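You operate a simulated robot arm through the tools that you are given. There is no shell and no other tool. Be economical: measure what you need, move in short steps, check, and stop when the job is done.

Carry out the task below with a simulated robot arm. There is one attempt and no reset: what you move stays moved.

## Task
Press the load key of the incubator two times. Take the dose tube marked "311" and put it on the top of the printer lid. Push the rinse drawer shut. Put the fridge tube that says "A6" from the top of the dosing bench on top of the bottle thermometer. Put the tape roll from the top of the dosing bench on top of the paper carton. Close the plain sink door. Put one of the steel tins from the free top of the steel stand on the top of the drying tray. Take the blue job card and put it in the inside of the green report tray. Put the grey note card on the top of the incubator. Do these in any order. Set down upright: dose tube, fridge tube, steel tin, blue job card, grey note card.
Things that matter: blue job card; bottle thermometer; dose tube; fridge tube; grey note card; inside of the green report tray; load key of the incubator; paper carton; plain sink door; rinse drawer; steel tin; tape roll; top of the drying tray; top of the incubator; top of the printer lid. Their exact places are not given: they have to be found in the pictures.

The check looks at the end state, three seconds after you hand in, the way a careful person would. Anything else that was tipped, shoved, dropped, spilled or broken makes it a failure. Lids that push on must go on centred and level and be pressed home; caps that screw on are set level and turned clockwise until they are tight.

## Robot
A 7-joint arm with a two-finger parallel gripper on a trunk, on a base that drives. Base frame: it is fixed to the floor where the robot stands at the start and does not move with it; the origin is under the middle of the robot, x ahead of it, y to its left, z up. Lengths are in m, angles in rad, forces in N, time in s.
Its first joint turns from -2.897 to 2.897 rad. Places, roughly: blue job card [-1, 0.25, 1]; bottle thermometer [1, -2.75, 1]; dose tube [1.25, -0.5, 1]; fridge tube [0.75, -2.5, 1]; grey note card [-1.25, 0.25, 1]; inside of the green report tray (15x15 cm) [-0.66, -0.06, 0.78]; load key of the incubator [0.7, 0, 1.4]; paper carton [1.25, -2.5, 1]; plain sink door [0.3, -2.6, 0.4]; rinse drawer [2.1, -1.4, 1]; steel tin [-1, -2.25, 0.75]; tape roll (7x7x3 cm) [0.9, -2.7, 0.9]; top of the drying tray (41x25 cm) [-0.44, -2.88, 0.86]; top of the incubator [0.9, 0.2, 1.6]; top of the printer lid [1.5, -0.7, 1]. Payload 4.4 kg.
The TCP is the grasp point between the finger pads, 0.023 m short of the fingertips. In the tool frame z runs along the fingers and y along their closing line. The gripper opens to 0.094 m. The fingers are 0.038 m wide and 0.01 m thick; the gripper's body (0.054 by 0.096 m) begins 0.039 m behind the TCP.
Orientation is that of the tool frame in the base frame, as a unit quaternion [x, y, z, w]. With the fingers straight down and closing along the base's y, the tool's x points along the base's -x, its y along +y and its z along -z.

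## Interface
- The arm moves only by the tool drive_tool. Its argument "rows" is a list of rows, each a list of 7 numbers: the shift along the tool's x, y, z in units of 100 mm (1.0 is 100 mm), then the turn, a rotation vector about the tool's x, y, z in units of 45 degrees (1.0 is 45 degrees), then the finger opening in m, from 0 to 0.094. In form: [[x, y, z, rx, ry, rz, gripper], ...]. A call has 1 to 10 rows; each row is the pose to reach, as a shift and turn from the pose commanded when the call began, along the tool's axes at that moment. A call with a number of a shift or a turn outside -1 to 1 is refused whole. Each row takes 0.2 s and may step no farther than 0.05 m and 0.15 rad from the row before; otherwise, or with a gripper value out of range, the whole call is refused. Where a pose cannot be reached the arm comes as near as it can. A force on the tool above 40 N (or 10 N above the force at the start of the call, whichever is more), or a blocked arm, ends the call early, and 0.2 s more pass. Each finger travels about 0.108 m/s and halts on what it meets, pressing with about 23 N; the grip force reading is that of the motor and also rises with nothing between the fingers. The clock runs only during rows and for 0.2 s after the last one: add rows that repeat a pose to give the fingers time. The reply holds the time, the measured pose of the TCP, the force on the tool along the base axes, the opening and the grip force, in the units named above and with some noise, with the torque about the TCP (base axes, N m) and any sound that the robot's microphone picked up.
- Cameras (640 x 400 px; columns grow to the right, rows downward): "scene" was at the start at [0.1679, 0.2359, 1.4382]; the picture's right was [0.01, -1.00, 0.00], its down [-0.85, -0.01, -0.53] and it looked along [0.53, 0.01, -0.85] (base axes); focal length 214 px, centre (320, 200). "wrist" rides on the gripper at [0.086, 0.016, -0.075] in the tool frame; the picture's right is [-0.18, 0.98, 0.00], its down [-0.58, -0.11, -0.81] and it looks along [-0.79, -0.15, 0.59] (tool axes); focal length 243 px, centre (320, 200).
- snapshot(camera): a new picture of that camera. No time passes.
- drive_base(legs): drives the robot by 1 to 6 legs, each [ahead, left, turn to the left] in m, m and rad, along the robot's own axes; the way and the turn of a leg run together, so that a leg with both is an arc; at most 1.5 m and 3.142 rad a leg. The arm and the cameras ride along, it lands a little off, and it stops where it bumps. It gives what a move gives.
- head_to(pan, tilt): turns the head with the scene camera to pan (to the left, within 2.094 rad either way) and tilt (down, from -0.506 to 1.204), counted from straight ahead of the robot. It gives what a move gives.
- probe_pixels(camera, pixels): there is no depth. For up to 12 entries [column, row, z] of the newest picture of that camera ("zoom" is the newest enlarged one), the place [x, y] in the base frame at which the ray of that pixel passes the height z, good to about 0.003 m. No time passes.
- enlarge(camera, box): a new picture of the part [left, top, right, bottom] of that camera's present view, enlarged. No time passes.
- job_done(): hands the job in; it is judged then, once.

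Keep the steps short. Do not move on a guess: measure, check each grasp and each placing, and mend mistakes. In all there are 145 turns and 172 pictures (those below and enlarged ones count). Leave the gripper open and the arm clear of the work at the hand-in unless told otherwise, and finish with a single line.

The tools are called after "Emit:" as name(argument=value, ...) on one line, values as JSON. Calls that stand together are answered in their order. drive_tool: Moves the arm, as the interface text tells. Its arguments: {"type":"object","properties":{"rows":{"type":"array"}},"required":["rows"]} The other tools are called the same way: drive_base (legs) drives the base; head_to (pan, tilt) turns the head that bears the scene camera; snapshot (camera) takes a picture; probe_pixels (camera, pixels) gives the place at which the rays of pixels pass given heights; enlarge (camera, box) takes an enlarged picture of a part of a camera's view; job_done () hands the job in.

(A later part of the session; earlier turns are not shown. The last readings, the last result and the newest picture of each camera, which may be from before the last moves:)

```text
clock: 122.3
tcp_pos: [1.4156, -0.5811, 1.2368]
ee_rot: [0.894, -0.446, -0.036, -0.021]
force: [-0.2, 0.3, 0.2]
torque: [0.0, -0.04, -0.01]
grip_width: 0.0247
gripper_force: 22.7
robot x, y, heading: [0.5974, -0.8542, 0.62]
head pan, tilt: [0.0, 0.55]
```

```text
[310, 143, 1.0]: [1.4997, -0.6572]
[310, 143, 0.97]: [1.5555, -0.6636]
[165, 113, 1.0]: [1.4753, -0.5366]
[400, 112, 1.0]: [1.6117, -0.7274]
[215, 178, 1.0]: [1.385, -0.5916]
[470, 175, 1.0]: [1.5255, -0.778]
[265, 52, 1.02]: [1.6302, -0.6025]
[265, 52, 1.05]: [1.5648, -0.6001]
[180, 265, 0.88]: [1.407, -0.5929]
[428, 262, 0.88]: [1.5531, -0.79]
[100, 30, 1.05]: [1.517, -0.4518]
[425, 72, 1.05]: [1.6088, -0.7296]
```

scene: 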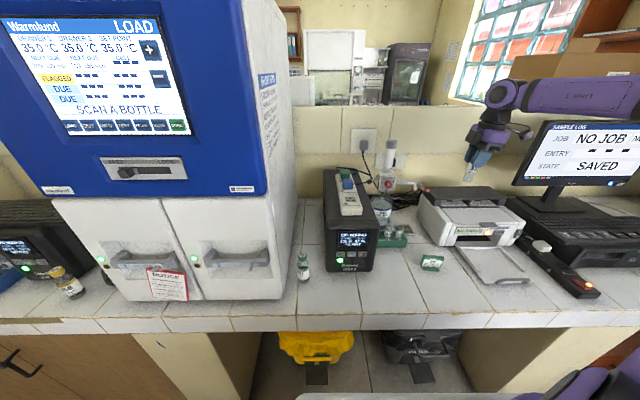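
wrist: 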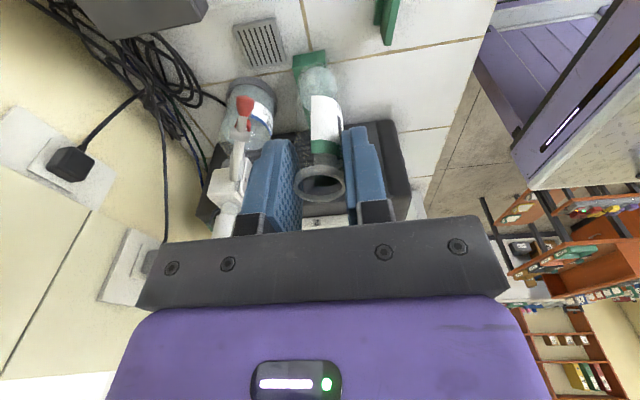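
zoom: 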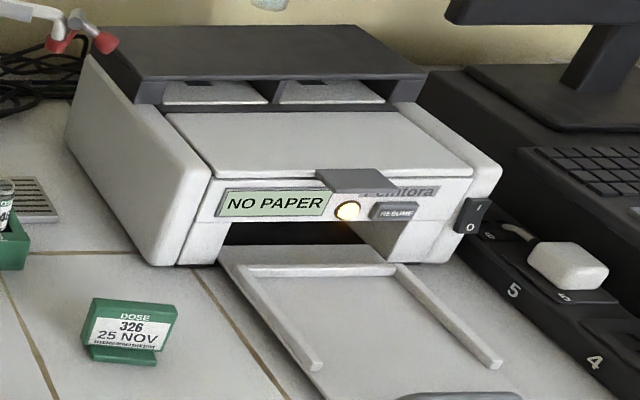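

The light panel (lid) is at z≈0.99, centre ≈(1.51,−0.65). Move over it and descend to z≈1.09, then look.

Emit:
drive_tool(rows=[[0.34, -0.08, -0.03, 0, 0, 0, 0.01], [0.68, -0.16, -0.05, 0, 0, 0, 0.01], [1, -0.25, -0.08, 0, 0, 0, 0.01]])

Emit:
drive_tool(rows=[[0.03, 0, 0.33, 0, 0, 0, 0.01], [0.06, 0, 0.67, 0, 0, 0, 0.01], [0.08, 0.01, 1, 0, 0, 0, 0.01]])

Emit:
drive_tool(rows=[[0.02, 0, 0.25, 0, 0, 0, 0.01], [0.04, 0, 0.5, 0, 0, 0, 0.01]])

Emit:
enlarge(camera="scene", box=[400, 140, 560, 240])

Emit:
snapshot(camera="wrist")

```text
clock: 123.1
tcp_pos: [1.4947, -0.6448, 1.2365]
ee_rot: [0.894, -0.446, -0.036, -0.022]
force: [-1.0, 1.0, -0.3]
torque: [-0.03, -0.03, -0.02]
grip_width: 0.0247
gripper_force: 23.3
robot x, y, heading: [0.5956, -0.8545, 0.622]
head pan, tilt: [0.0, 0.55]
```

```text
clock: 123.9
tcp_pos: [1.4944, -0.645, 1.1356]
ee_rot: [0.894, -0.447, -0.036, -0.022]
force: [-0.3, -0.7, -0.5]
torque: [0.0, 0.0, 0.01]
grip_width: 0.0247
gripper_force: 22.7
robot x, y, heading: [0.5925, -0.8532, 0.618]
head pan, tilt: [0.0, 0.55]
```

```text
clock: 124.5
tcp_pos: [1.4932, -0.6462, 1.0872]
ee_rot: [0.893, -0.447, -0.035, -0.022]
force: [-0.5, -0.3, -0.9]
torque: [-0.02, 0.01, 0.0]
grip_width: 0.0246
gripper_force: 22.9
robot x, y, heading: [0.5952, -0.8581, 0.618]
head pan, tilt: [0.0, 0.55]
```

```text
4.00 times, centred on (480, 190) of scene
```

zoom: 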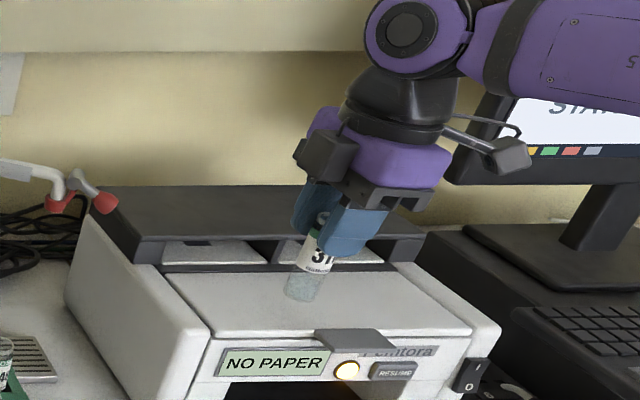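

```text
104 pictures are left
```

wrist: 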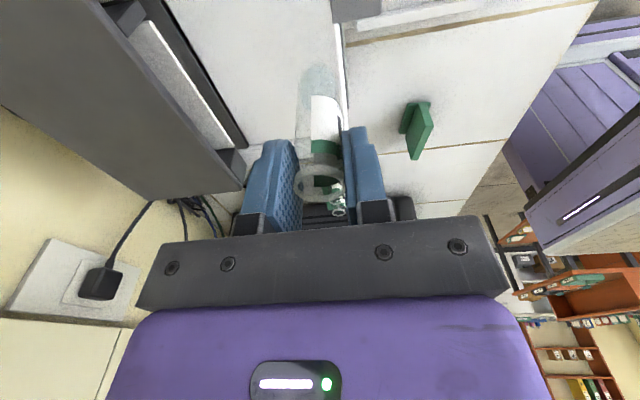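

The tube would land close to the lid's front edge; shift 3.5 cm toward the back, then lower 2.5 cm.

Emit:
drive_tool(rows=[[0, -0.2, 0, 0, 0, 0, 0.01], [0, -0.37, 0, 0, 0, 0, 0.01], [0.02, -0.37, 0.25, 0, 0, 0, 0.01]])

Emit:
enlarge(camera="scene", box=[400, 140, 560, 240])

Emit:
enlarge(camera="wrist", box=[160, 0, 480, 200])

```text
clock: 125.3
tcp_pos: [1.5224, -0.6238, 1.0625]
ee_rot: [0.894, -0.447, -0.036, -0.022]
force: [-0.6, -0.8, 0.5]
torque: [0.01, -0.02, 0.02]
grip_width: 0.0247
gripper_force: 22.6
robot x, y, heading: [0.5991, -0.8592, 0.621]
head pan, tilt: [0.0, 0.55]
```

```text
4.00 times, centred on (480, 190) of scene
```

zoom: 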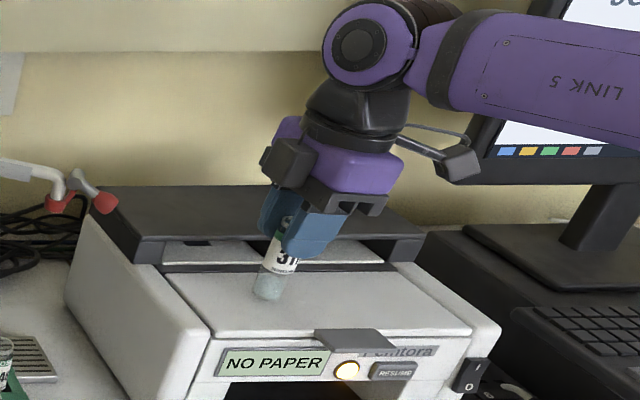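

```text
2.00 times, centred on (320, 100) of wrist
```

zoom: 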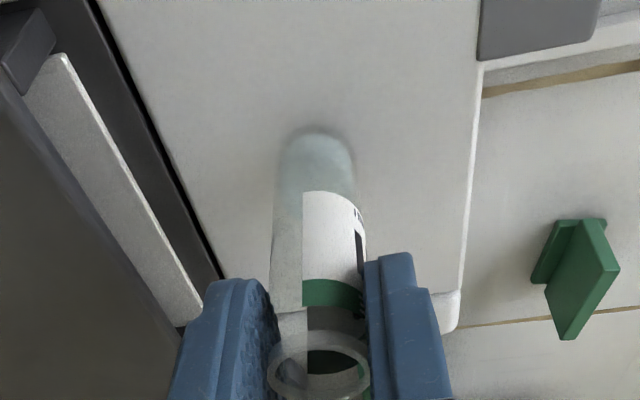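

Well centred on the lid, nearly touching. Lower slowly until the force shows contact.

Emit:
drive_tool(rows=[[0, 0, 0.05, 0, 0, 0, 0.01], [0.01, 0, 0.1, 0, 0, 0, 0.01], [0.01, 0, 0.13, 0, 0, 0, 0.01]])

Emit:
enlarge(camera="wrist", box=[160, 0, 480, 200])

```text
clock: 126.1
tcp_pos: [1.524, -0.6239, 1.0498]
ee_rot: [0.894, -0.447, -0.035, -0.022]
force: [-0.6, -1.2, 23.6]
torque: [0.01, 0.02, 0.02]
grip_width: 0.0246
gripper_force: 22.7
robot x, y, heading: [0.5972, -0.8526, 0.613]
head pan, tilt: [0.0, 0.55]
```

```text
2.00 times, centred on (320, 100) of wrist
```

zoom: 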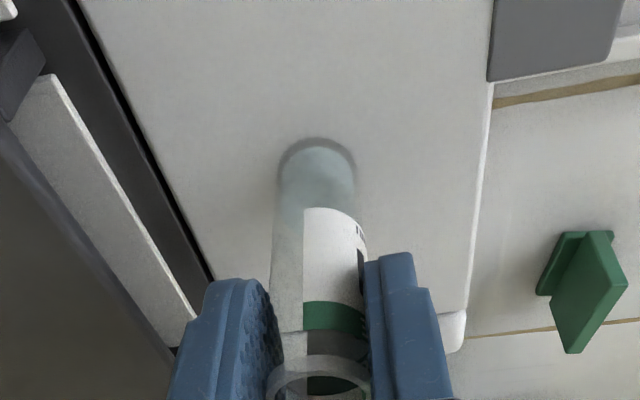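

Contact. Ease up 2 mm, open, and rise.

Emit:
drive_tool(rows=[[0, 0, -0.015, 0, 0, 0, 0.01], [0, 0, -0.015, 0, 0, 0, 0.03], [0, 0, -0.015, 0, 0, 0, 0.045], [0, 0, -0.015, 0, 0, 0, 0.045]])

Emit:
drive_tool(rows=[[-0.03, 0, -0.33, 0, 0, 0, 0.045], [-0.06, 0, -0.67, 0, 0, 0, 0.045], [-0.08, -0.01, -1, 0, 0, 0, 0.045]])

Emit:
drive_tool(rows=[[-0.03, 0, -0.33, 0, 0, 0, 0.045], [-0.06, 0, -0.67, 0, 0, 0, 0.045], [-0.08, -0.01, -1, 0, 0, 0, 0.045]])

Emit:
enlarge(camera="scene", box=[400, 140, 560, 240])

```text
clock: 127.1
tcp_pos: [1.5232, -0.6238, 1.0502]
ee_rot: [0.893, -0.447, -0.035, -0.021]
force: [0.3, 0.5, -0.5]
torque: [0.0, 0.0, 0.0]
grip_width: 0.0449
gripper_force: 0.0
robot x, y, heading: [0.5953, -0.8572, 0.621]
head pan, tilt: [0.0, 0.55]
```

```text
clock: 127.9
tcp_pos: [1.5264, -0.6241, 1.1497]
ee_rot: [0.894, -0.447, -0.036, -0.021]
force: [0.7, -0.5, 0.4]
torque: [0.01, 0.03, 0.02]
grip_width: 0.0448
gripper_force: 0.1
robot x, y, heading: [0.599, -0.8517, 0.618]
head pan, tilt: [0.0, 0.55]
```

```text
clock: 128.7
tcp_pos: [1.5259, -0.6239, 1.2479]
ee_rot: [0.894, -0.447, -0.037, -0.022]
force: [-0.1, -0.4, -0.9]
torque: [0.04, -0.01, 0.0]
grip_width: 0.045
gripper_force: 0.1
robot x, y, heading: [0.5972, -0.8585, 0.612]
head pan, tilt: [0.0, 0.55]
```

```text
4.00 times, centred on (480, 190) of scene
```

zoom: 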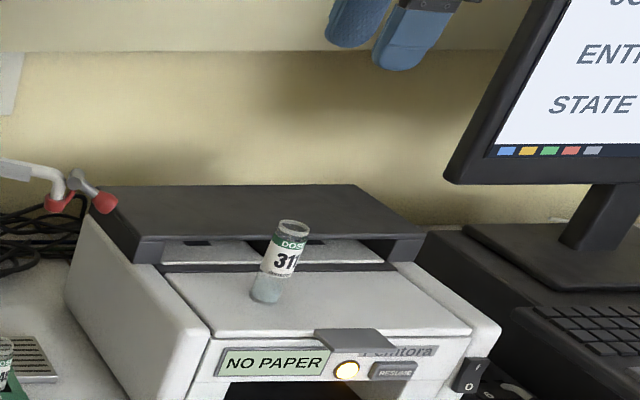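

The dose tube stands on the lid. Now back away and turn toward the corner machine with the rinse drawer.

Emit:
drive_base(legs=[[-0.4, 0, 0], [0, 0, -0.6]])

Emit:
head_to(pan=-0.2, tilt=0.4)

Emit:
snapshot(camera="scene")

Emit:
enlarge(camera="scene", box=[240, 100, 480, 250])

```text
clock: 132.9
tcp_pos: [1.1655, -1.4227, 1.2482]
ee_rot: [0.722, -0.691, -0.028, -0.032]
force: [-0.6, -0.2, -0.5]
torque: [-0.01, 0.05, 0.03]
grip_width: 0.0451
gripper_force: 0.0
robot x, y, heading: [0.2643, -1.09, 0.021]
head pan, tilt: [0.0, 0.55]
```

```text
clock: 133.6
tcp_pos: [1.1648, -1.4228, 1.2478]
ee_rot: [0.722, -0.691, -0.028, -0.031]
force: [0.1, 0.2, 0.1]
torque: [-0.01, -0.03, 0.02]
grip_width: 0.0453
gripper_force: 0.1
robot x, y, heading: [0.2664, -1.0905, 0.019]
head pan, tilt: [-0.201, 0.4]
```

```text
99 pictures are left
```

scene: 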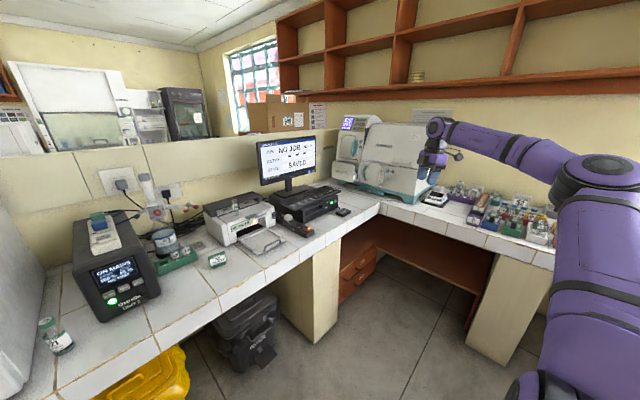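

```text
2.67 times, centred on (360, 175) of scene
```

zoom: 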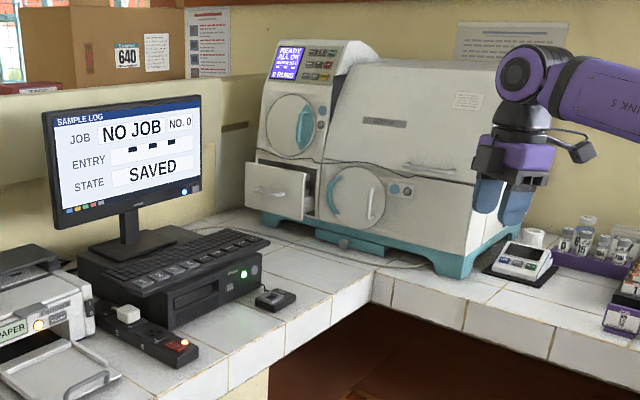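

Find the machine's front line and drawer front by probing.

Emit:
probe_pixels(camera="zoom", pixels=[[262, 222, 0.87], [450, 276, 0.87], [247, 162, 1.0], [304, 175, 1.0], [302, 220, 0.93], [246, 208, 0.93], [275, 190, 0.96], [275, 190, 1.0], [370, 275, 0.87], [316, 165, 1.0]])

```text
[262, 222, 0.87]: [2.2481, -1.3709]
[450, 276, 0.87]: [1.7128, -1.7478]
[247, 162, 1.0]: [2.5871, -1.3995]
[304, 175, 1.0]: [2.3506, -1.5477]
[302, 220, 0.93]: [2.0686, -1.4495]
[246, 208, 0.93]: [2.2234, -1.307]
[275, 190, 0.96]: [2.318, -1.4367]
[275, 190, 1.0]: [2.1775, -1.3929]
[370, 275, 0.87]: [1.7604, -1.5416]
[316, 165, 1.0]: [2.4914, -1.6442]
```

The machine front runs parallel to my bench-1 normal, so the drawer must be pushed along (0.57,−0.82). Its distance calls for a horizontal tool. Pull the arm in and rotate the tool to horizontal.

Emit:
drive_tool(rows=[[0, 0.33, -0.33, 0, 0, 0, 0.02], [0, 0.67, -0.67, 0, 0, 0, 0], [0, 1, -1, 0, 0, 0, 0]])

Emit:
drive_tool(rows=[[0, 0.33, 0, 0, 0, 0, 0], [0, 0.67, 0, 0, 0, 0, 0], [0, 1, 0, 0, 0, 0, 0]])

Emit:
drive_tool(rows=[[0, 0, 0, 0.077, 0.077, -0.077, 0], [0, 0, 0, 0.154, 0.154, -0.154, 0], [0, 0, 0, 0.231, 0.231, -0.231, 0], [0, 0, 0, 0.308, 0.308, -0.308, 0], [0, 0, 0, 0.385, 0.385, -0.385, 0], [0, 0, 0, 0.462, 0.462, -0.462, 0], [0, 0, 0, 0.539, 0.539, -0.539, 0], [0, 0, 0, 0.616, 0.616, -0.616, 0], [0, 0, 0, 0.693, 0.693, -0.693, 0], [0, 0, 0, 0.77, 0.77, -0.77, 0]])

Emit:
drive_tool(rows=[[0, 0, 0, 0.077, 0.077, -0.077, 0], [0, 0, 0, 0.154, 0.154, -0.154, 0], [0, 0, 0, 0.231, 0.231, -0.231, 0], [0, 0, 0, 0.308, 0.308, -0.308, 0], [0, 0, 0, 0.385, 0.385, -0.385, 0], [0, 0, 0, 0.462, 0.462, -0.462, 0], [0, 0, 0, 0.539, 0.539, -0.539, 0], [0, 0, 0, 0.616, 0.616, -0.616, 0], [0, 0, 0, 0.693, 0.693, -0.693, 0], [0, 0, 0, 0.77, 0.77, -0.77, 0]])

Emit:
snapshot(camera="wrist")

Emit:
head_to(pan=-0.6, tilt=0.5)

Emit:
snapshot(camera="scene")

```text
clock: 134.4
tcp_pos: [1.0633, -1.4335, 1.3457]
ee_rot: [0.722, -0.69, -0.028, -0.03]
force: [0.9, 0.4, -1.1]
torque: [-0.02, 0.06, 0.01]
grip_width: 0.0001
gripper_force: 23.3
robot x, y, heading: [0.2704, -1.0891, 0.019]
head pan, tilt: [-0.201, 0.4]
```

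```text
clock: 135.2
tcp_pos: [0.9646, -1.4399, 1.3464]
ee_rot: [0.721, -0.691, -0.028, -0.031]
force: [1.8, 0.3, -0.7]
torque: [0.0, 0.05, -0.02]
grip_width: 0.0002
gripper_force: 23.0
robot x, y, heading: [0.2736, -1.0892, 0.016]
head pan, tilt: [-0.201, 0.4]
```

```text
clock: 137.4
tcp_pos: [0.9645, -1.44, 1.3475]
ee_rot: [0.824, -0.406, 0.393, -0.044]
force: [0.5, 0.0, 0.3]
torque: [-0.01, 0.0, -0.05]
grip_width: 0.0
gripper_force: 23.4
robot x, y, heading: [0.2667, -1.0962, 0.015]
head pan, tilt: [-0.201, 0.4]
```

```text
clock: 139.6
tcp_pos: [0.9644, -1.4399, 1.3458]
ee_rot: [0.704, -0.013, 0.709, -0.045]
force: [0.5, 1.1, 0.8]
torque: [-0.02, 0.01, -0.05]
grip_width: 0.0001
gripper_force: 23.3
robot x, y, heading: [0.2692, -1.0899, 0.015]
head pan, tilt: [-0.201, 0.4]
```

```text
97 pictures are left
```

wrist: 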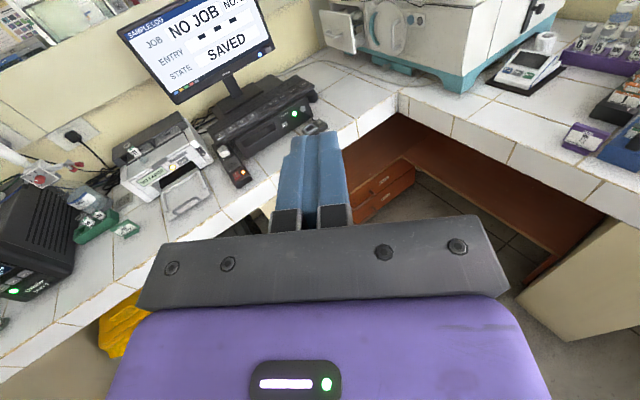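

```text
clock: 140.5
tcp_pos: [0.9664, -1.4408, 1.347]
ee_rot: [0.705, -0.014, 0.708, -0.046]
force: [-0.3, 0.4, 0.3]
torque: [-0.02, 0.0, 0.03]
grip_width: 0.0001
gripper_force: 22.9
robot x, y, heading: [0.2689, -1.0926, 0.015]
head pan, tilt: [-0.6, 0.499]
```

```text
96 pictures are left
```

scene: 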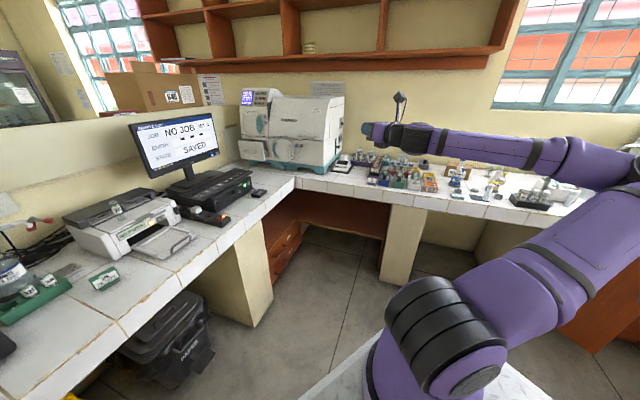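

Triangulate the inner bench corner, bench-2 edge and drawer in both views.

Emit:
probe_pixels(camera="wrist", pixels=[[399, 90, 0.85], [399, 90, 0.88], [355, 53, 0.93], [355, 53, 0.96], [322, 42, 0.93], [322, 42, 0.96], [350, 12, 0.98], [350, 12, 1.02], [519, 147, 0.86], [612, 182, 0.86], [250, 205, 0.86]])

Emit:
enlarge(camera="scene", box=[200, 70, 360, 190])

Emit:
enlarge(camera="wrist", box=[280, 0, 440, 100])

```text
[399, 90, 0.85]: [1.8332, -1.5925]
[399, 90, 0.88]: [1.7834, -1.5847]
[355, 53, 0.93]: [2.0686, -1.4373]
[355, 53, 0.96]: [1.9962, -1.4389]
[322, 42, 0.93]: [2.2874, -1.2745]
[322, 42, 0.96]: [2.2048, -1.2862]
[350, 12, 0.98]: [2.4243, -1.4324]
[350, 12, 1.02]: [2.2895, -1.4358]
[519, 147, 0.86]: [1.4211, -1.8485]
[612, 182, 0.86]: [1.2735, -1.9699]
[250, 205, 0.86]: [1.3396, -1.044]
```

```text
3.33 times, centred on (280, 130) of scene
```

zoom: 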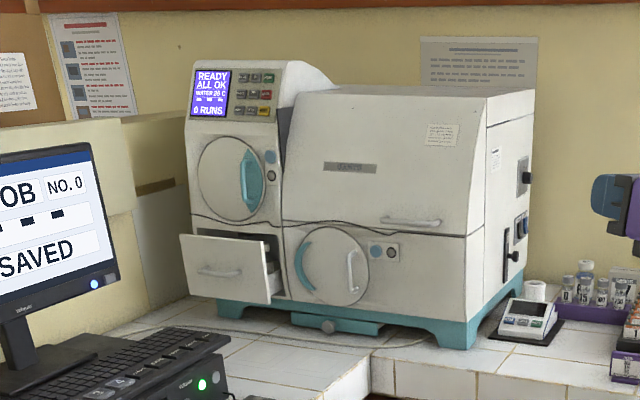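

```text
4.00 times, centred on (360, 50) of wrist
```

zoom: 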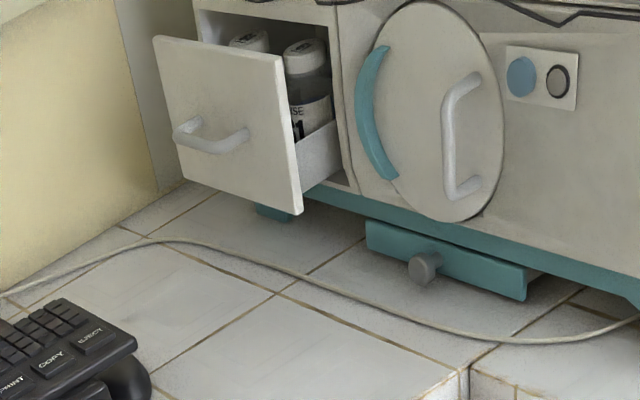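

Emit:
probe_pixels(camera="scene", pixels=[[280.4, 160.9, 0.93], [280.4, 160.9, 0.96], [278.6, 142, 1.02], [278.6, 142, 1.06], [254, 140.5, 1.02], [254, 140.5, 1.06], [257, 157.6, 0.93], [257, 157.6, 0.96]])

Emit:
probe_pixels(camera="zoom", pixels=[[300, 212, 0.93], [300, 212, 0.96], [283, 58, 1.02], [283, 58, 1.06], [153, 38, 1.02], [153, 38, 1.06], [187, 172, 0.93], [187, 172, 0.96], [470, 365, 0.86], [470, 365, 0.88]])

```text
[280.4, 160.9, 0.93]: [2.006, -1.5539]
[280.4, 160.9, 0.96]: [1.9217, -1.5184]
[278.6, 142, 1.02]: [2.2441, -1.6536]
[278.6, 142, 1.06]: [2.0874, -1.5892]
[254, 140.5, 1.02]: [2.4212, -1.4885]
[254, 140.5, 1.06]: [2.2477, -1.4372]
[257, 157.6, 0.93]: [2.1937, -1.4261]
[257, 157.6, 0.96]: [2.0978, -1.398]
```

```text
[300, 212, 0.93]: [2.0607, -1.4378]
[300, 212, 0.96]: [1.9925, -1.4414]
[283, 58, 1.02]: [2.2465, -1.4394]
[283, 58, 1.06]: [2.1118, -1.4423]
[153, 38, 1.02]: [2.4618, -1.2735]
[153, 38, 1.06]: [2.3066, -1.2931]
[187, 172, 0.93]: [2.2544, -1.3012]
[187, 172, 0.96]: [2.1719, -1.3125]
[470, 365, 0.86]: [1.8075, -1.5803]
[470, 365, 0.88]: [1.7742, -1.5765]
```

I mis-mapped the enlarged scene view (it was widened); redo with right pixels.

Emit:
probe_pixels(camera="scene", pixels=[[264.4, 160.9, 0.93], [264.4, 160.9, 0.96], [262.6, 142, 1.02], [262.6, 142, 1.06], [238, 140.5, 1.02], [238, 140.5, 1.06], [241, 157.6, 0.93], [241, 157.6, 0.96]])

```text
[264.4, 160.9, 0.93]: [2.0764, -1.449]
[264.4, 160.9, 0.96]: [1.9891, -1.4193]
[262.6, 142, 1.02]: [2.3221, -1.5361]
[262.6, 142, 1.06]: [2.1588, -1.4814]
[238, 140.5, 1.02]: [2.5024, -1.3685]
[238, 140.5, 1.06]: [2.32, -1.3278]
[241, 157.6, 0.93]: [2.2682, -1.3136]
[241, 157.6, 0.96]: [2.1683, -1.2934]
```

Drawer front now consistent: t≈2.345, d 0.84–1.07, z 0.94–1.085. Check the PC/mouse/monitor positions before driving.

Emit:
probe_pixels(camera="wrist", pixels=[[316, 92, 0.97], [311, 105, 0.9], [327, 124, 0.88], [300, 128, 0.88], [272, 45, 1.2], [272, 45, 1.15], [235, 70, 1.05], [250, 160, 0.87]])

Emit:
drive_base(legs=[[0, 0, 0.596], [0, -0.8, 0]])

Emit:
drive_tool(rows=[[0, 0, 0, -0.1, 0, 0, 0], [0, 0, 0, -0.2, 0, 0, 0], [0, 0, 0, -0.3, 0, 0, 0], [0, 0, 0, -0.4, 0, 0, 0], [0, 0, 0, -0.5, 0, 0, 0], [0, 0, 0, -0.6, 0, 0, 0], [0, 0, 0, -0.7, 0, 0, 0]])

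Emit:
drive_tool(rows=[[0, 0, 0, -0.1, 0, 0, 0], [0, 0, 0, -0.2, 0, 0, 0], [0, 0, 0, -0.3, 0, 0, 0], [0, 0, 0, -0.4, 0, 0, 0], [0, 0, 0, -0.5, 0, 0, 0], [0, 0, 0, -0.6, 0, 0, 0], [0, 0, 0, -0.7, 0, 0, 0]])

Emit:
snapshot(camera="wrist")

Emit:
head_to(pan=-0.4, tilt=0.6)

Emit:
snapshot(camera="scene")

```text
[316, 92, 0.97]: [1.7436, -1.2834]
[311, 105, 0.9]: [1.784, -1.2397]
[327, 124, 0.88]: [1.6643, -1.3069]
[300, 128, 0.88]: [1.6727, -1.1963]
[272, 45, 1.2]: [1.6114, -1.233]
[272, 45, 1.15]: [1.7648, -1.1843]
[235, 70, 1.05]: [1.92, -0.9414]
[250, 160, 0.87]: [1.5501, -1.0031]
```

```text
clock: 146.4
tcp_pos: [1.5001, -1.6313, 1.3468]
ee_rot: [0.677, 0.195, 0.663, -0.253]
force: [-0.4, -0.5, 0.3]
torque: [0.0, -0.01, 0.04]
grip_width: 0.0002
gripper_force: 23.2
robot x, y, heading: [0.7248, -1.737, 0.622]
head pan, tilt: [-0.6, 0.499]
```

```text
clock: 148.0
tcp_pos: [1.4999, -1.63, 1.3466]
ee_rot: [0.72, 0.008, 0.691, -0.06]
force: [-0.2, -0.2, -0.4]
torque: [0.05, -0.01, -0.01]
grip_width: 0.0002
gripper_force: 22.8
robot x, y, heading: [0.7263, -1.735, 0.617]
head pan, tilt: [-0.6, 0.499]
```

```text
clock: 149.6
tcp_pos: [1.4996, -1.6305, 1.3477]
ee_rot: [0.709, -0.181, 0.668, 0.139]
force: [-0.6, -0.6, -0.5]
torque: [-0.01, -0.01, 0.06]
grip_width: 0.0002
gripper_force: 23.0
robot x, y, heading: [0.7245, -1.7365, 0.616]
head pan, tilt: [-0.6, 0.499]
```

```text
93 pictures are left
```

wrist: 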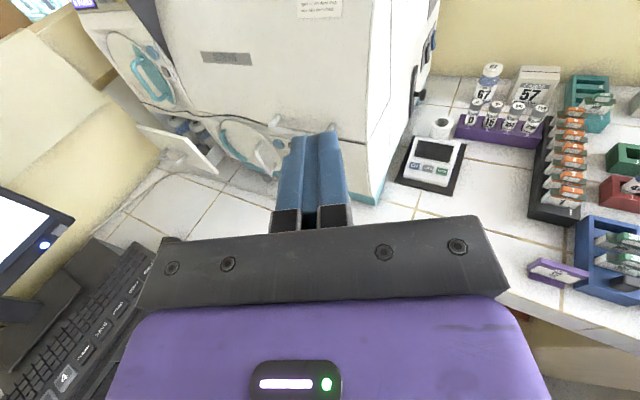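

```text
clock: 150.3
tcp_pos: [1.4999, -1.63, 1.3458]
ee_rot: [0.71, -0.18, 0.667, 0.137]
force: [0.2, -0.4, 0.6]
torque: [0.01, -0.01, -0.01]
grip_width: 0.0
gripper_force: 23.3
robot x, y, heading: [0.7254, -1.7362, 0.619]
head pan, tilt: [-0.4, 0.6]
```

```text
92 pictures are left
```

scene: 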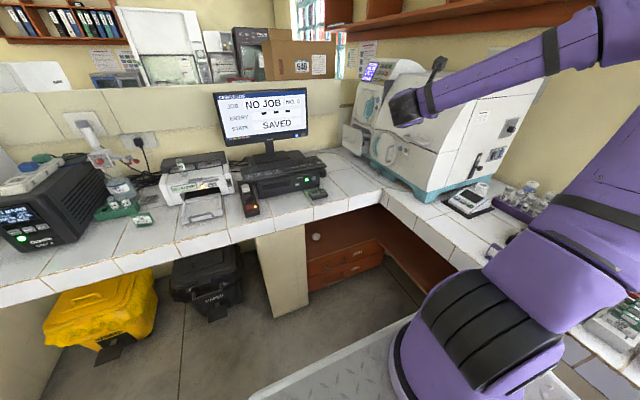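

Drive 0.42 m forward, then lower the arm in front of the drawer.

Emit:
drive_base(legs=[[0.42, 0, 0]])

Emit:
drive_tool(rows=[[-0.33, 0, 0, 0, 0, 0, 0], [-0.67, 0, 0, 0, 0, 0, 0], [-1, 0, 0, 0, 0, 0, 0]])

Emit:
drive_tool(rows=[[-0.33, 0, 0, 0, 0, 0, 0], [-0.67, 0, 0, 0, 0, 0, 0], [-1, 0, 0, 0, 0, 0, 0]])

Emit:
snapshot(camera="wrist")

Emit:
snapshot(camera="scene")

```text
clock: 152.9
tcp_pos: [1.8396, -1.387, 1.3458]
ee_rot: [0.71, -0.179, 0.668, 0.137]
force: [-1.3, -0.3, 0.1]
torque: [0.0, -0.02, 0.01]
grip_width: 0.0
gripper_force: 22.6
robot x, y, heading: [1.0646, -1.4938, 0.621]
head pan, tilt: [-0.4, 0.6]
```

```text
clock: 153.7
tcp_pos: [1.8333, -1.3785, 1.2464]
ee_rot: [0.709, -0.179, 0.668, 0.137]
force: [-0.4, 0.1, 0.2]
torque: [0.03, -0.01, 0.02]
grip_width: 0.0
gripper_force: 23.2
robot x, y, heading: [1.0679, -1.4914, 0.623]
head pan, tilt: [-0.4, 0.6]
```

```text
clock: 154.5
tcp_pos: [1.8294, -1.3695, 1.1466]
ee_rot: [0.709, -0.18, 0.667, 0.138]
force: [-0.6, -0.6, 0.3]
torque: [0.0, 0.0, 0.03]
grip_width: 0.0
gripper_force: 22.9
robot x, y, heading: [1.0668, -1.4919, 0.622]
head pan, tilt: [-0.4, 0.6]
```

```text
91 pictures are left
```

wrist: 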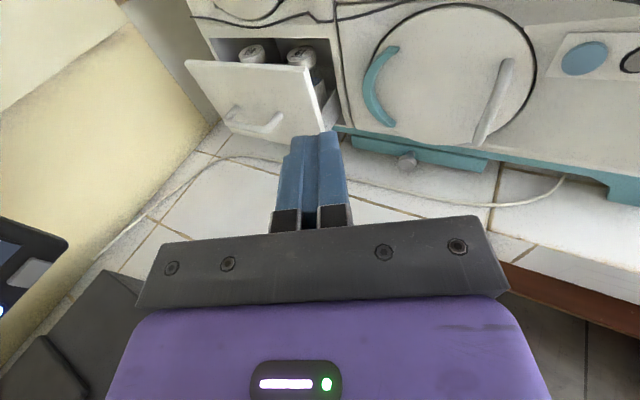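

```text
90 pictures are left
```

scene: 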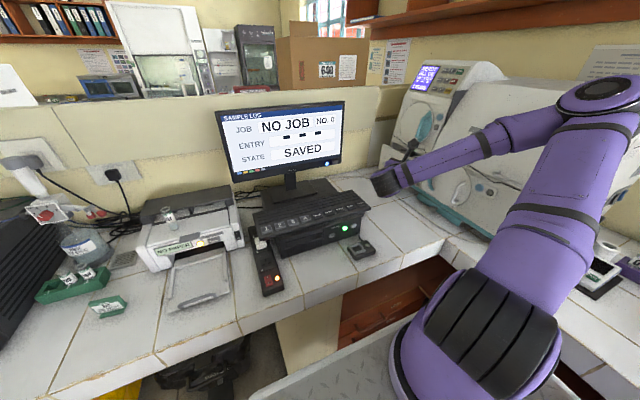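

Approach in two steps to just before the drawer front.

Emit:
drive_tool(rows=[[-0.22, -0.14, 0.3, 0, 0, 0, 0], [-0.44, -0.28, 0.6, 0, 0, 0, 0], [-0.64, -0.41, 0.91, 0, 0, 0, 0]])

Emit:
drive_tool(rows=[[-0.22, -0.14, 0.2, 0, 0, 0, 0], [-0.44, -0.28, 0.4, 0, 0, 0, 0], [-0.64, -0.41, 0.6, 0, 0, 0, 0]])

Emit:
snapshot(camera="wrist")

```text
clock: 155.3
tcp_pos: [1.9271, -1.3686, 1.0778]
ee_rot: [0.71, -0.18, 0.667, 0.138]
force: [-0.7, -0.3, -0.2]
torque: [0.0, 0.01, 0.01]
grip_width: 0.0001
gripper_force: 22.8
robot x, y, heading: [1.071, -1.4946, 0.621]
head pan, tilt: [-0.4, 0.6]
```

```text
clock: 156.1
tcp_pos: [1.9981, -1.3501, 1.0127]
ee_rot: [0.71, -0.178, 0.668, 0.135]
force: [-0.4, 0.3, -1.3]
torque: [0.03, 0.01, 0.01]
grip_width: 0.0001
gripper_force: 23.4
robot x, y, heading: [1.0698, -1.4923, 0.618]
head pan, tilt: [-0.4, 0.6]
```

```text
89 pictures are left
```

wrist: 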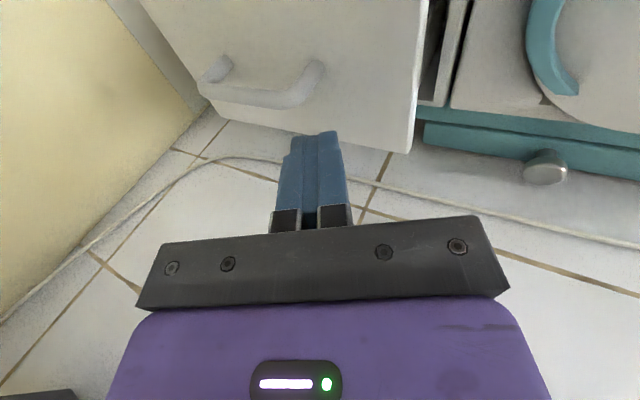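

Push along the drawer direction: 9 cm first in small rows, then check.

Emit:
drive_tool(rows=[[0.02, 0.12, 0.22, 0, 0, 0, 0], [0.04, 0.24, 0.44, 0, 0, 0, 0], [0.06, 0.36, 0.65, 0, 0, 0, 0], [0.08, 0.44, 0.79, 0, 0, 0, 0], [0.084, 0.48, 0.87, 0, 0, 0, 0]])

Emit:
snapshot(camera="wrist")

```text
clock: 157.3
tcp_pos: [2.0541, -1.4379, 1.0117]
ee_rot: [0.709, -0.179, 0.668, 0.139]
force: [-0.8, -0.1, -0.8]
torque: [0.0, 0.02, -0.01]
grip_width: 0.0
gripper_force: 23.2
robot x, y, heading: [1.0704, -1.4979, 0.615]
head pan, tilt: [-0.4, 0.6]
```

```text
88 pictures are left
```

wrist: 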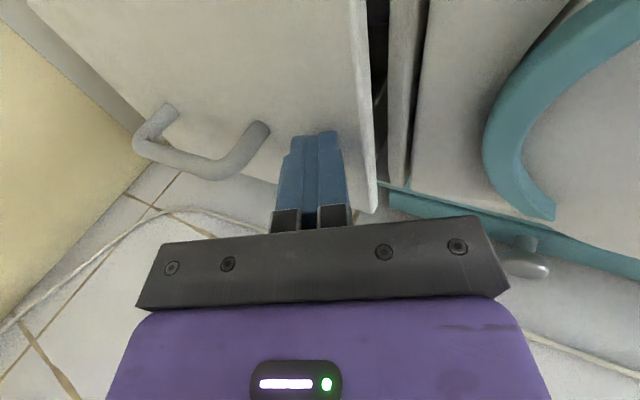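

At the face. Continue pushing until it stops.

Emit:
drive_tool(rows=[[0.01, 0.07, 0.13, 0, 0, 0, 0], [0.02, 0.14, 0.26, 0, 0, 0, 0], [0.035, 0.21, 0.38, 0, 0, 0, 0], [0.045, 0.27, 0.48, 0, 0, 0, 0], [0.055, 0.33, 0.58, 0, 0, 0, 0], [0.065, 0.38, 0.68, 0, 0, 0, 0], [0.075, 0.43, 0.78, 0, 0, 0, 0], [0.084, 0.48, 0.87, 0, 0, 0, 0]])

Emit:
snapshot(camera="wrist")

```text
clock: 158.1
tcp_pos: [2.0739, -1.4606, 1.012]
ee_rot: [0.711, -0.177, 0.667, 0.135]
force: [-16.4, 6.6, 6.4]
torque: [-0.21, -0.35, -0.2]
grip_width: 0.0
gripper_force: 23.3
robot x, y, heading: [1.0666, -1.4932, 0.618]
head pan, tilt: [-0.4, 0.6]
stopped in row 3: the force on the tool passed its limit at 60 N (the readings are from after the stop); the commanded pose is now the measured one
```

```text
87 pictures are left
```

wrist: 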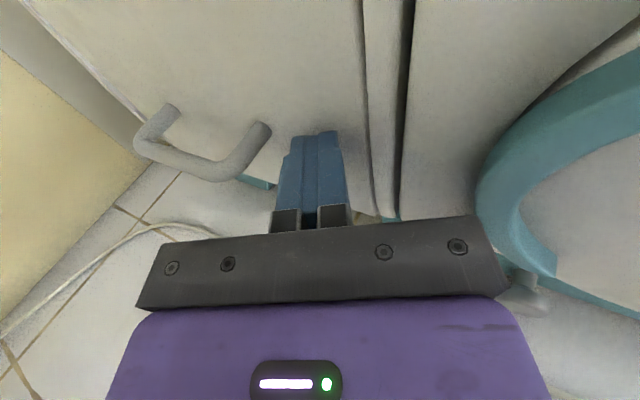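

It stopped firmly. Back off and look whether it is fully shut.

Emit:
drive_tool(rows=[[0, -0.1, -0.3, 0, 0, 0, 0], [0, -0.2, -0.6, 0, 0, 0, 0], [0, -0.3, -1, 0, 0, 0, 0]])

Emit:
drive_tool(rows=[[0.2, -0.1, -0.3, 0, 0, 0, 0], [0.4, -0.2, -0.6, 0, 0, 0, 0], [0.6, -0.3, -0.9, 0, 0, 0, 0]])

Emit:
enlarge(camera="wrist", box=[100, 0, 480, 220])

```text
clock: 158.9
tcp_pos: [1.997, -1.3943, 1.0196]
ee_rot: [0.711, -0.177, 0.667, 0.134]
force: [-0.2, -0.2, 0.0]
torque: [0.01, 0.02, 0.01]
grip_width: 0.0002
gripper_force: 23.0
robot x, y, heading: [1.0657, -1.49, 0.62]
head pan, tilt: [-0.4, 0.6]
```

```text
clock: 159.7
tcp_pos: [1.9324, -1.3262, 1.0901]
ee_rot: [0.712, -0.174, 0.668, 0.132]
force: [-0.1, 0.4, 0.5]
torque: [0.02, -0.02, 0.0]
grip_width: 0.0001
gripper_force: 22.7
robot x, y, heading: [1.0701, -1.4943, 0.623]
head pan, tilt: [-0.4, 0.6]
```

```text
1.68 times, centred on (290, 110) of wrist
```

zoom: 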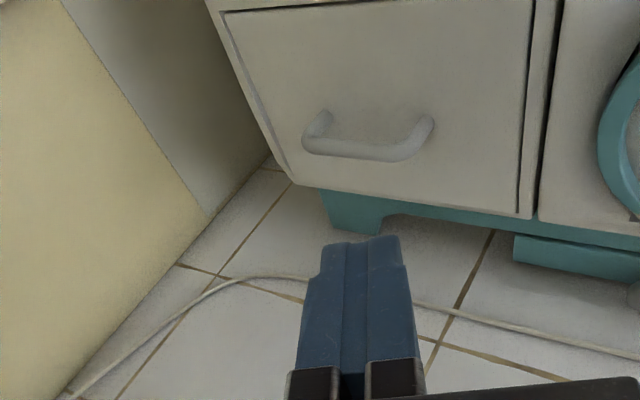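

The drawer is flush shut. Raise the arm, back off, and turn to the dosing bench (heading −0.96).

Emit:
drive_tool(rows=[[0.33, 0, -0.2, 0, 0, 0, 0], [0.67, 0, -0.4, 0, 0, 0, 0], [1, 0, -0.6, 0, 0, 0, 0]])

Emit:
drive_tool(rows=[[0.33, 0, 0, 0, 0, 0, 0], [0.67, 0, 0, 0, 0, 0, 0], [1, 0, 0, 0, 0, 0, 0]])

Emit:
drive_base(legs=[[-0.45, 0.05, 0], [-0.35, 0.3, 0], [0, 0, -1.58]])

Emit:
head_to(pan=0, tilt=0.55)

Emit:
snapshot(camera="scene")

Emit:
snapshot(camera="wrist")

```text
clock: 160.5
tcp_pos: [1.8831, -1.3135, 1.1933]
ee_rot: [0.712, -0.177, 0.666, 0.135]
force: [0.9, -0.4, 0.1]
torque: [-0.02, -0.01, 0.01]
grip_width: 0.0
gripper_force: 23.4
robot x, y, heading: [1.0632, -1.492, 0.623]
head pan, tilt: [-0.4, 0.6]
```

```text
clock: 161.3
tcp_pos: [1.8885, -1.3204, 1.2949]
ee_rot: [0.712, -0.177, 0.666, 0.135]
force: [-0.2, -0.3, -0.5]
torque: [0.01, -0.01, 0.02]
grip_width: 0.0001
gripper_force: 22.7
robot x, y, heading: [1.068, -1.4957, 0.613]
head pan, tilt: [-0.4, 0.6]
```

```text
clock: 170.2
tcp_pos: [0.3799, -2.4971, 1.2948]
ee_rot: [-0.376, 0.63, -0.374, -0.568]
force: [0.7, 0.8, 0.0]
torque: [0.02, 0.0, 0.01]
grip_width: 0.0
gripper_force: 22.8
robot x, y, heading: [0.2148, -1.6764, -0.959]
head pan, tilt: [-0.4, 0.6]
```

```text
clock: 171.1
tcp_pos: [0.3815, -2.4963, 1.2958]
ee_rot: [-0.376, 0.629, -0.374, -0.568]
force: [0.4, -1.0, -0.3]
torque: [0.03, 0.01, 0.02]
grip_width: 0.0
gripper_force: 22.9
robot x, y, heading: [0.2145, -1.6721, -0.96]
head pan, tilt: [0.0, 0.55]
```

```text
85 pictures are left
```

scene: 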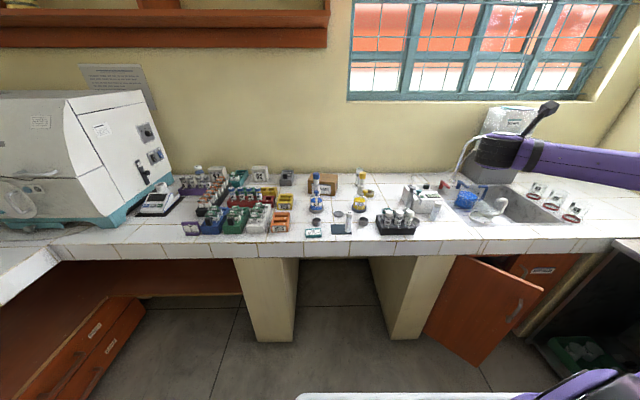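

```text
84 pictures are left
```

wrist: 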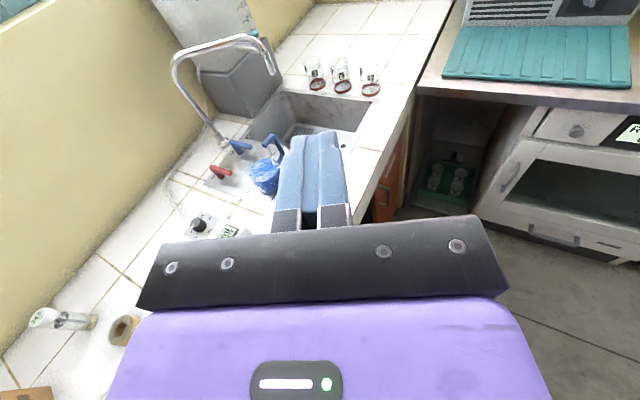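

Enlarge the dosing-bench items.

Emit:
enlarge(camera="scene", box=[290, 150, 450, 250])

Emit:
enlarge(camera="scene", box=[170, 150, 310, 245])

Emit:
enlarge(camera="scene", box=[400, 220, 640, 380])

```text
4.00 times, centred on (370, 200) of scene
```

zoom: 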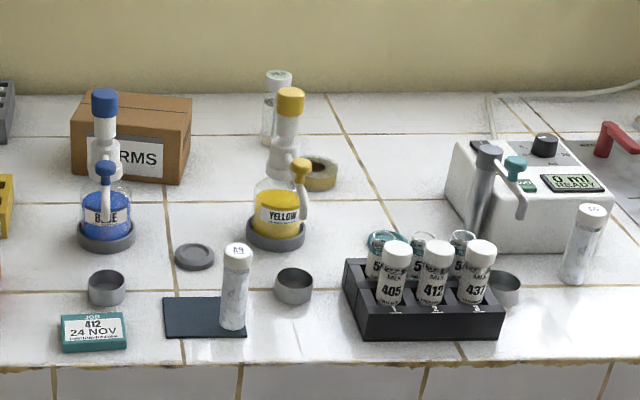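

```text
4.21 times, centred on (240, 198) of scene
```

zoom: 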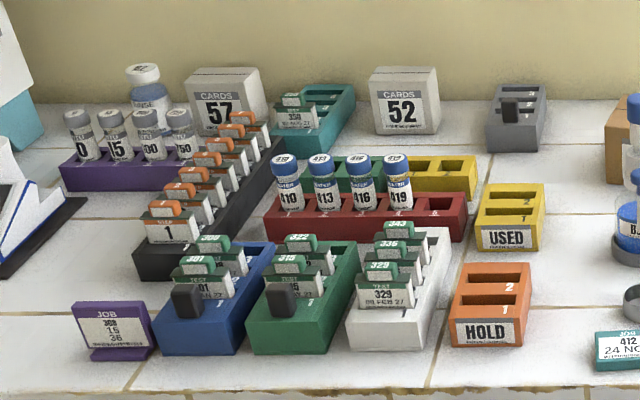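

```text
2.50 times, centred on (520, 300) of scene
```

zoom: 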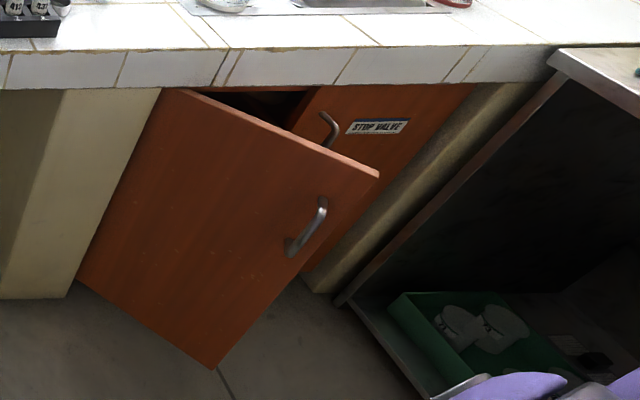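

Emit:
enlarge(camera="scene", box=[322, 160, 386, 200])

Emit:
enlarge(camera="scene", box=[300, 200, 380, 250])

Emit:
enlarge(camera="scene", box=[390, 180, 470, 230])

Emit:
probe_pixels(camera="scene", pixels=[[349, 231, 0.865], [338.7, 214.5, 0.87], [363.5, 222, 0.865], [316.5, 222, 0.865], [341, 229, 0.865], [370, 194, 0.865], [358, 187, 0.865], [436, 219, 0.865], [336, 195, 0.865], [316, 186, 0.93]])

```text
10.00 times, centred on (354, 180) of scene
```

zoom: 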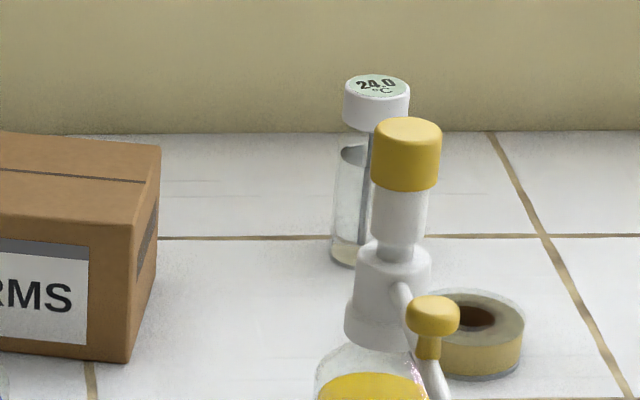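

```text
8.00 times, centred on (340, 225) of scene
```

zoom: 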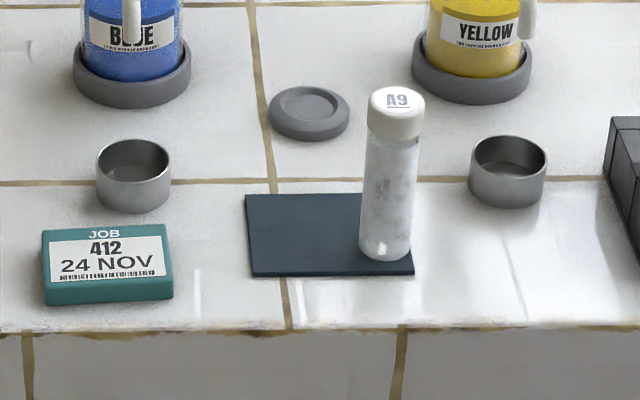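

```text
8.00 times, centred on (430, 205) of scene
```

zoom: 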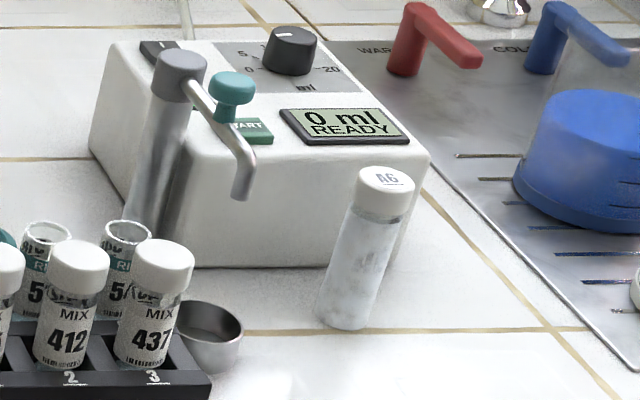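

```text
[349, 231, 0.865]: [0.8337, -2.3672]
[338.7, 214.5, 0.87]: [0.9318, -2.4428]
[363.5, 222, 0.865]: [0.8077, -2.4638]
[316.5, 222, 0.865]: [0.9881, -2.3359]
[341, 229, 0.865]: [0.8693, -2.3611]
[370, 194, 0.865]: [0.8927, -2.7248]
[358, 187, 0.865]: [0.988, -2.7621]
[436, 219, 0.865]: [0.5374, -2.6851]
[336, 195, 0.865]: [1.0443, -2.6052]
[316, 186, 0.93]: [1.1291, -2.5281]
```

A6 is the tube at scene (436,210) by the dispenser box; the thermometer is the bottle with the "24.0 °C" cap behind the yellow pump. First tape roll → carton. I yaw the tool to face the bench and point it down (in place, above the floor/bench front).

Emit:
drive_tool(rows=[[0, 0, 0, 0.1, 0, 0, 0], [0, 0, 0, 0.2, 0, 0, 0], [0, 0, 0, 0.3, 0, 0, 0], [0, 0, 0, 0.4, 0, 0, 0], [0, 0, 0, 0.5, 0, 0, 0], [0, 0, 0, 0.6, 0, 0, 0], [0, 0, 0, 0.67, 0, 0, 0]])

Emit:
drive_tool(rows=[[0, 0, 0, 0.1, 0, 0, 0], [0, 0, 0, 0.2, 0, 0, 0], [0, 0, 0, 0.3, 0, 0, 0], [0, 0, 0, 0.4, 0, 0, 0], [0, 0, 0, 0.5, 0, 0, 0], [0, 0, 0, 0.6, 0, 0, 0], [0, 0, 0, 0.67, 0, 0, 0]])

Emit:
drive_tool(rows=[[0, -0.2, 0, -0.077, -0.077, 0.077, 0.02], [0, -0.4, 0, -0.154, -0.154, 0.154, 0.04], [0, -0.6, 0, -0.231, -0.231, 0.231, 0.06], [0, -0.8, 0, -0.308, -0.308, 0.308, 0.08], [0, -1, 0, -0.385, -0.385, 0.385, 0.09], [0, -1, 0, -0.462, -0.462, 0.462, 0.09], [0, -1, 0, -0.539, -0.539, 0.539, 0.09], [0, -1, 0, -0.616, -0.616, 0.616, 0.09], [0, -1, 0, -0.693, -0.693, 0.693, 0.09], [0, -1, 0, -0.77, -0.77, 0.77, 0.09]])

Emit:
drive_tool(rows=[[0, 0, 0, -0.077, -0.077, 0.077, 0.09], [0, 0, 0, -0.154, -0.154, 0.154, 0.09], [0, 0, 0, -0.231, -0.231, 0.231, 0.09], [0, 0, 0, -0.308, -0.308, 0.308, 0.09], [0, 0, 0, -0.385, -0.385, 0.385, 0.09], [0, 0, 0, -0.462, -0.462, 0.462, 0.09], [0, 0, 0, -0.539, -0.539, 0.539, 0.09], [0, 0, 0, -0.616, -0.616, 0.616, 0.09], [0, 0, 0, -0.693, -0.693, 0.693, 0.09], [0, 0, 0, -0.77, -0.77, 0.77, 0.09]])

Emit:
snapshot(camera="wrist")

Emit:
probe_pixels(camera="scene", pixels=[[358.75, 210, 0.865], [362.75, 173.75, 0.98], [362.75, 173.75, 1.02], [357.5, 186, 0.865], [359.6, 168.5, 0.97], [359.6, 168.5, 1.0], [401, 215, 0.865], [370, 200, 0.865]])

```text
clock: 172.7
tcp_pos: [0.3819, -2.4975, 1.2941]
ee_rot: [0.511, -0.51, 0.526, 0.449]
force: [0.1, -0.1, -0.4]
torque: [-0.02, -0.03, -0.01]
grip_width: 0.0
gripper_force: 22.8
robot x, y, heading: [0.2147, -1.6741, -0.956]
head pan, tilt: [0.0, 0.55]
```

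```text
clock: 174.3
tcp_pos: [0.3807, -2.4954, 1.2939]
ee_rot: [0.611, -0.355, 0.64, 0.302]
force: [-0.1, -0.4, 1.1]
torque: [0.0, 0.0, -0.03]
grip_width: 0.0001
gripper_force: 23.3
robot x, y, heading: [0.2144, -1.6723, -0.959]
head pan, tilt: [0.0, 0.55]
```

```text
clock: 176.5
tcp_pos: [0.4637, -2.4401, 1.3034]
ee_rot: [-0.522, 0.758, -0.361, -0.15]
force: [0.4, -0.2, 0.9]
torque: [0.0, 0.01, 0.02]
grip_width: 0.09
gripper_force: 0.0
robot x, y, heading: [0.2151, -1.6755, -0.963]
head pan, tilt: [0.0, 0.55]
```

```text
clock: 178.7
tcp_pos: [0.4629, -2.4395, 1.3031]
ee_rot: [-0.296, 0.954, 0.013, 0.043]
force: [0.2, 0.9, 0.4]
torque: [-0.01, 0.0, 0.0]
grip_width: 0.0899
gripper_force: 0.0
robot x, y, heading: [0.2138, -1.6784, -0.959]
head pan, tilt: [0.0, 0.55]
```

```text
77 pictures are left
```

wrist: 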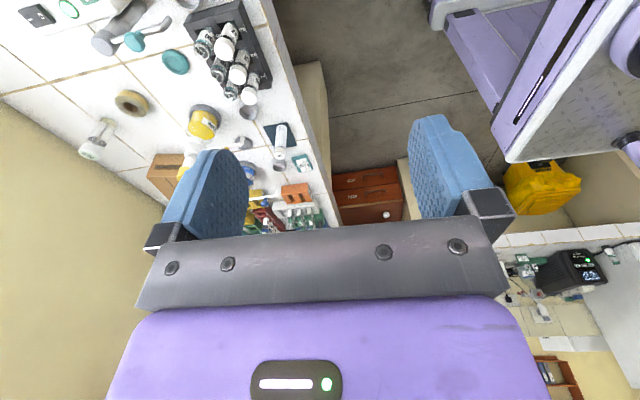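

```text
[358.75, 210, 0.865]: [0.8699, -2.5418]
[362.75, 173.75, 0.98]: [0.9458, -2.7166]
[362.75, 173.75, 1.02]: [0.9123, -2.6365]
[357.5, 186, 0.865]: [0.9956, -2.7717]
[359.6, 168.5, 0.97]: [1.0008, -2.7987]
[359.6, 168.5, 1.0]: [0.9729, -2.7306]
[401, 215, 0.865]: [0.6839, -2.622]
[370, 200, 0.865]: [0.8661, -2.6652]
```

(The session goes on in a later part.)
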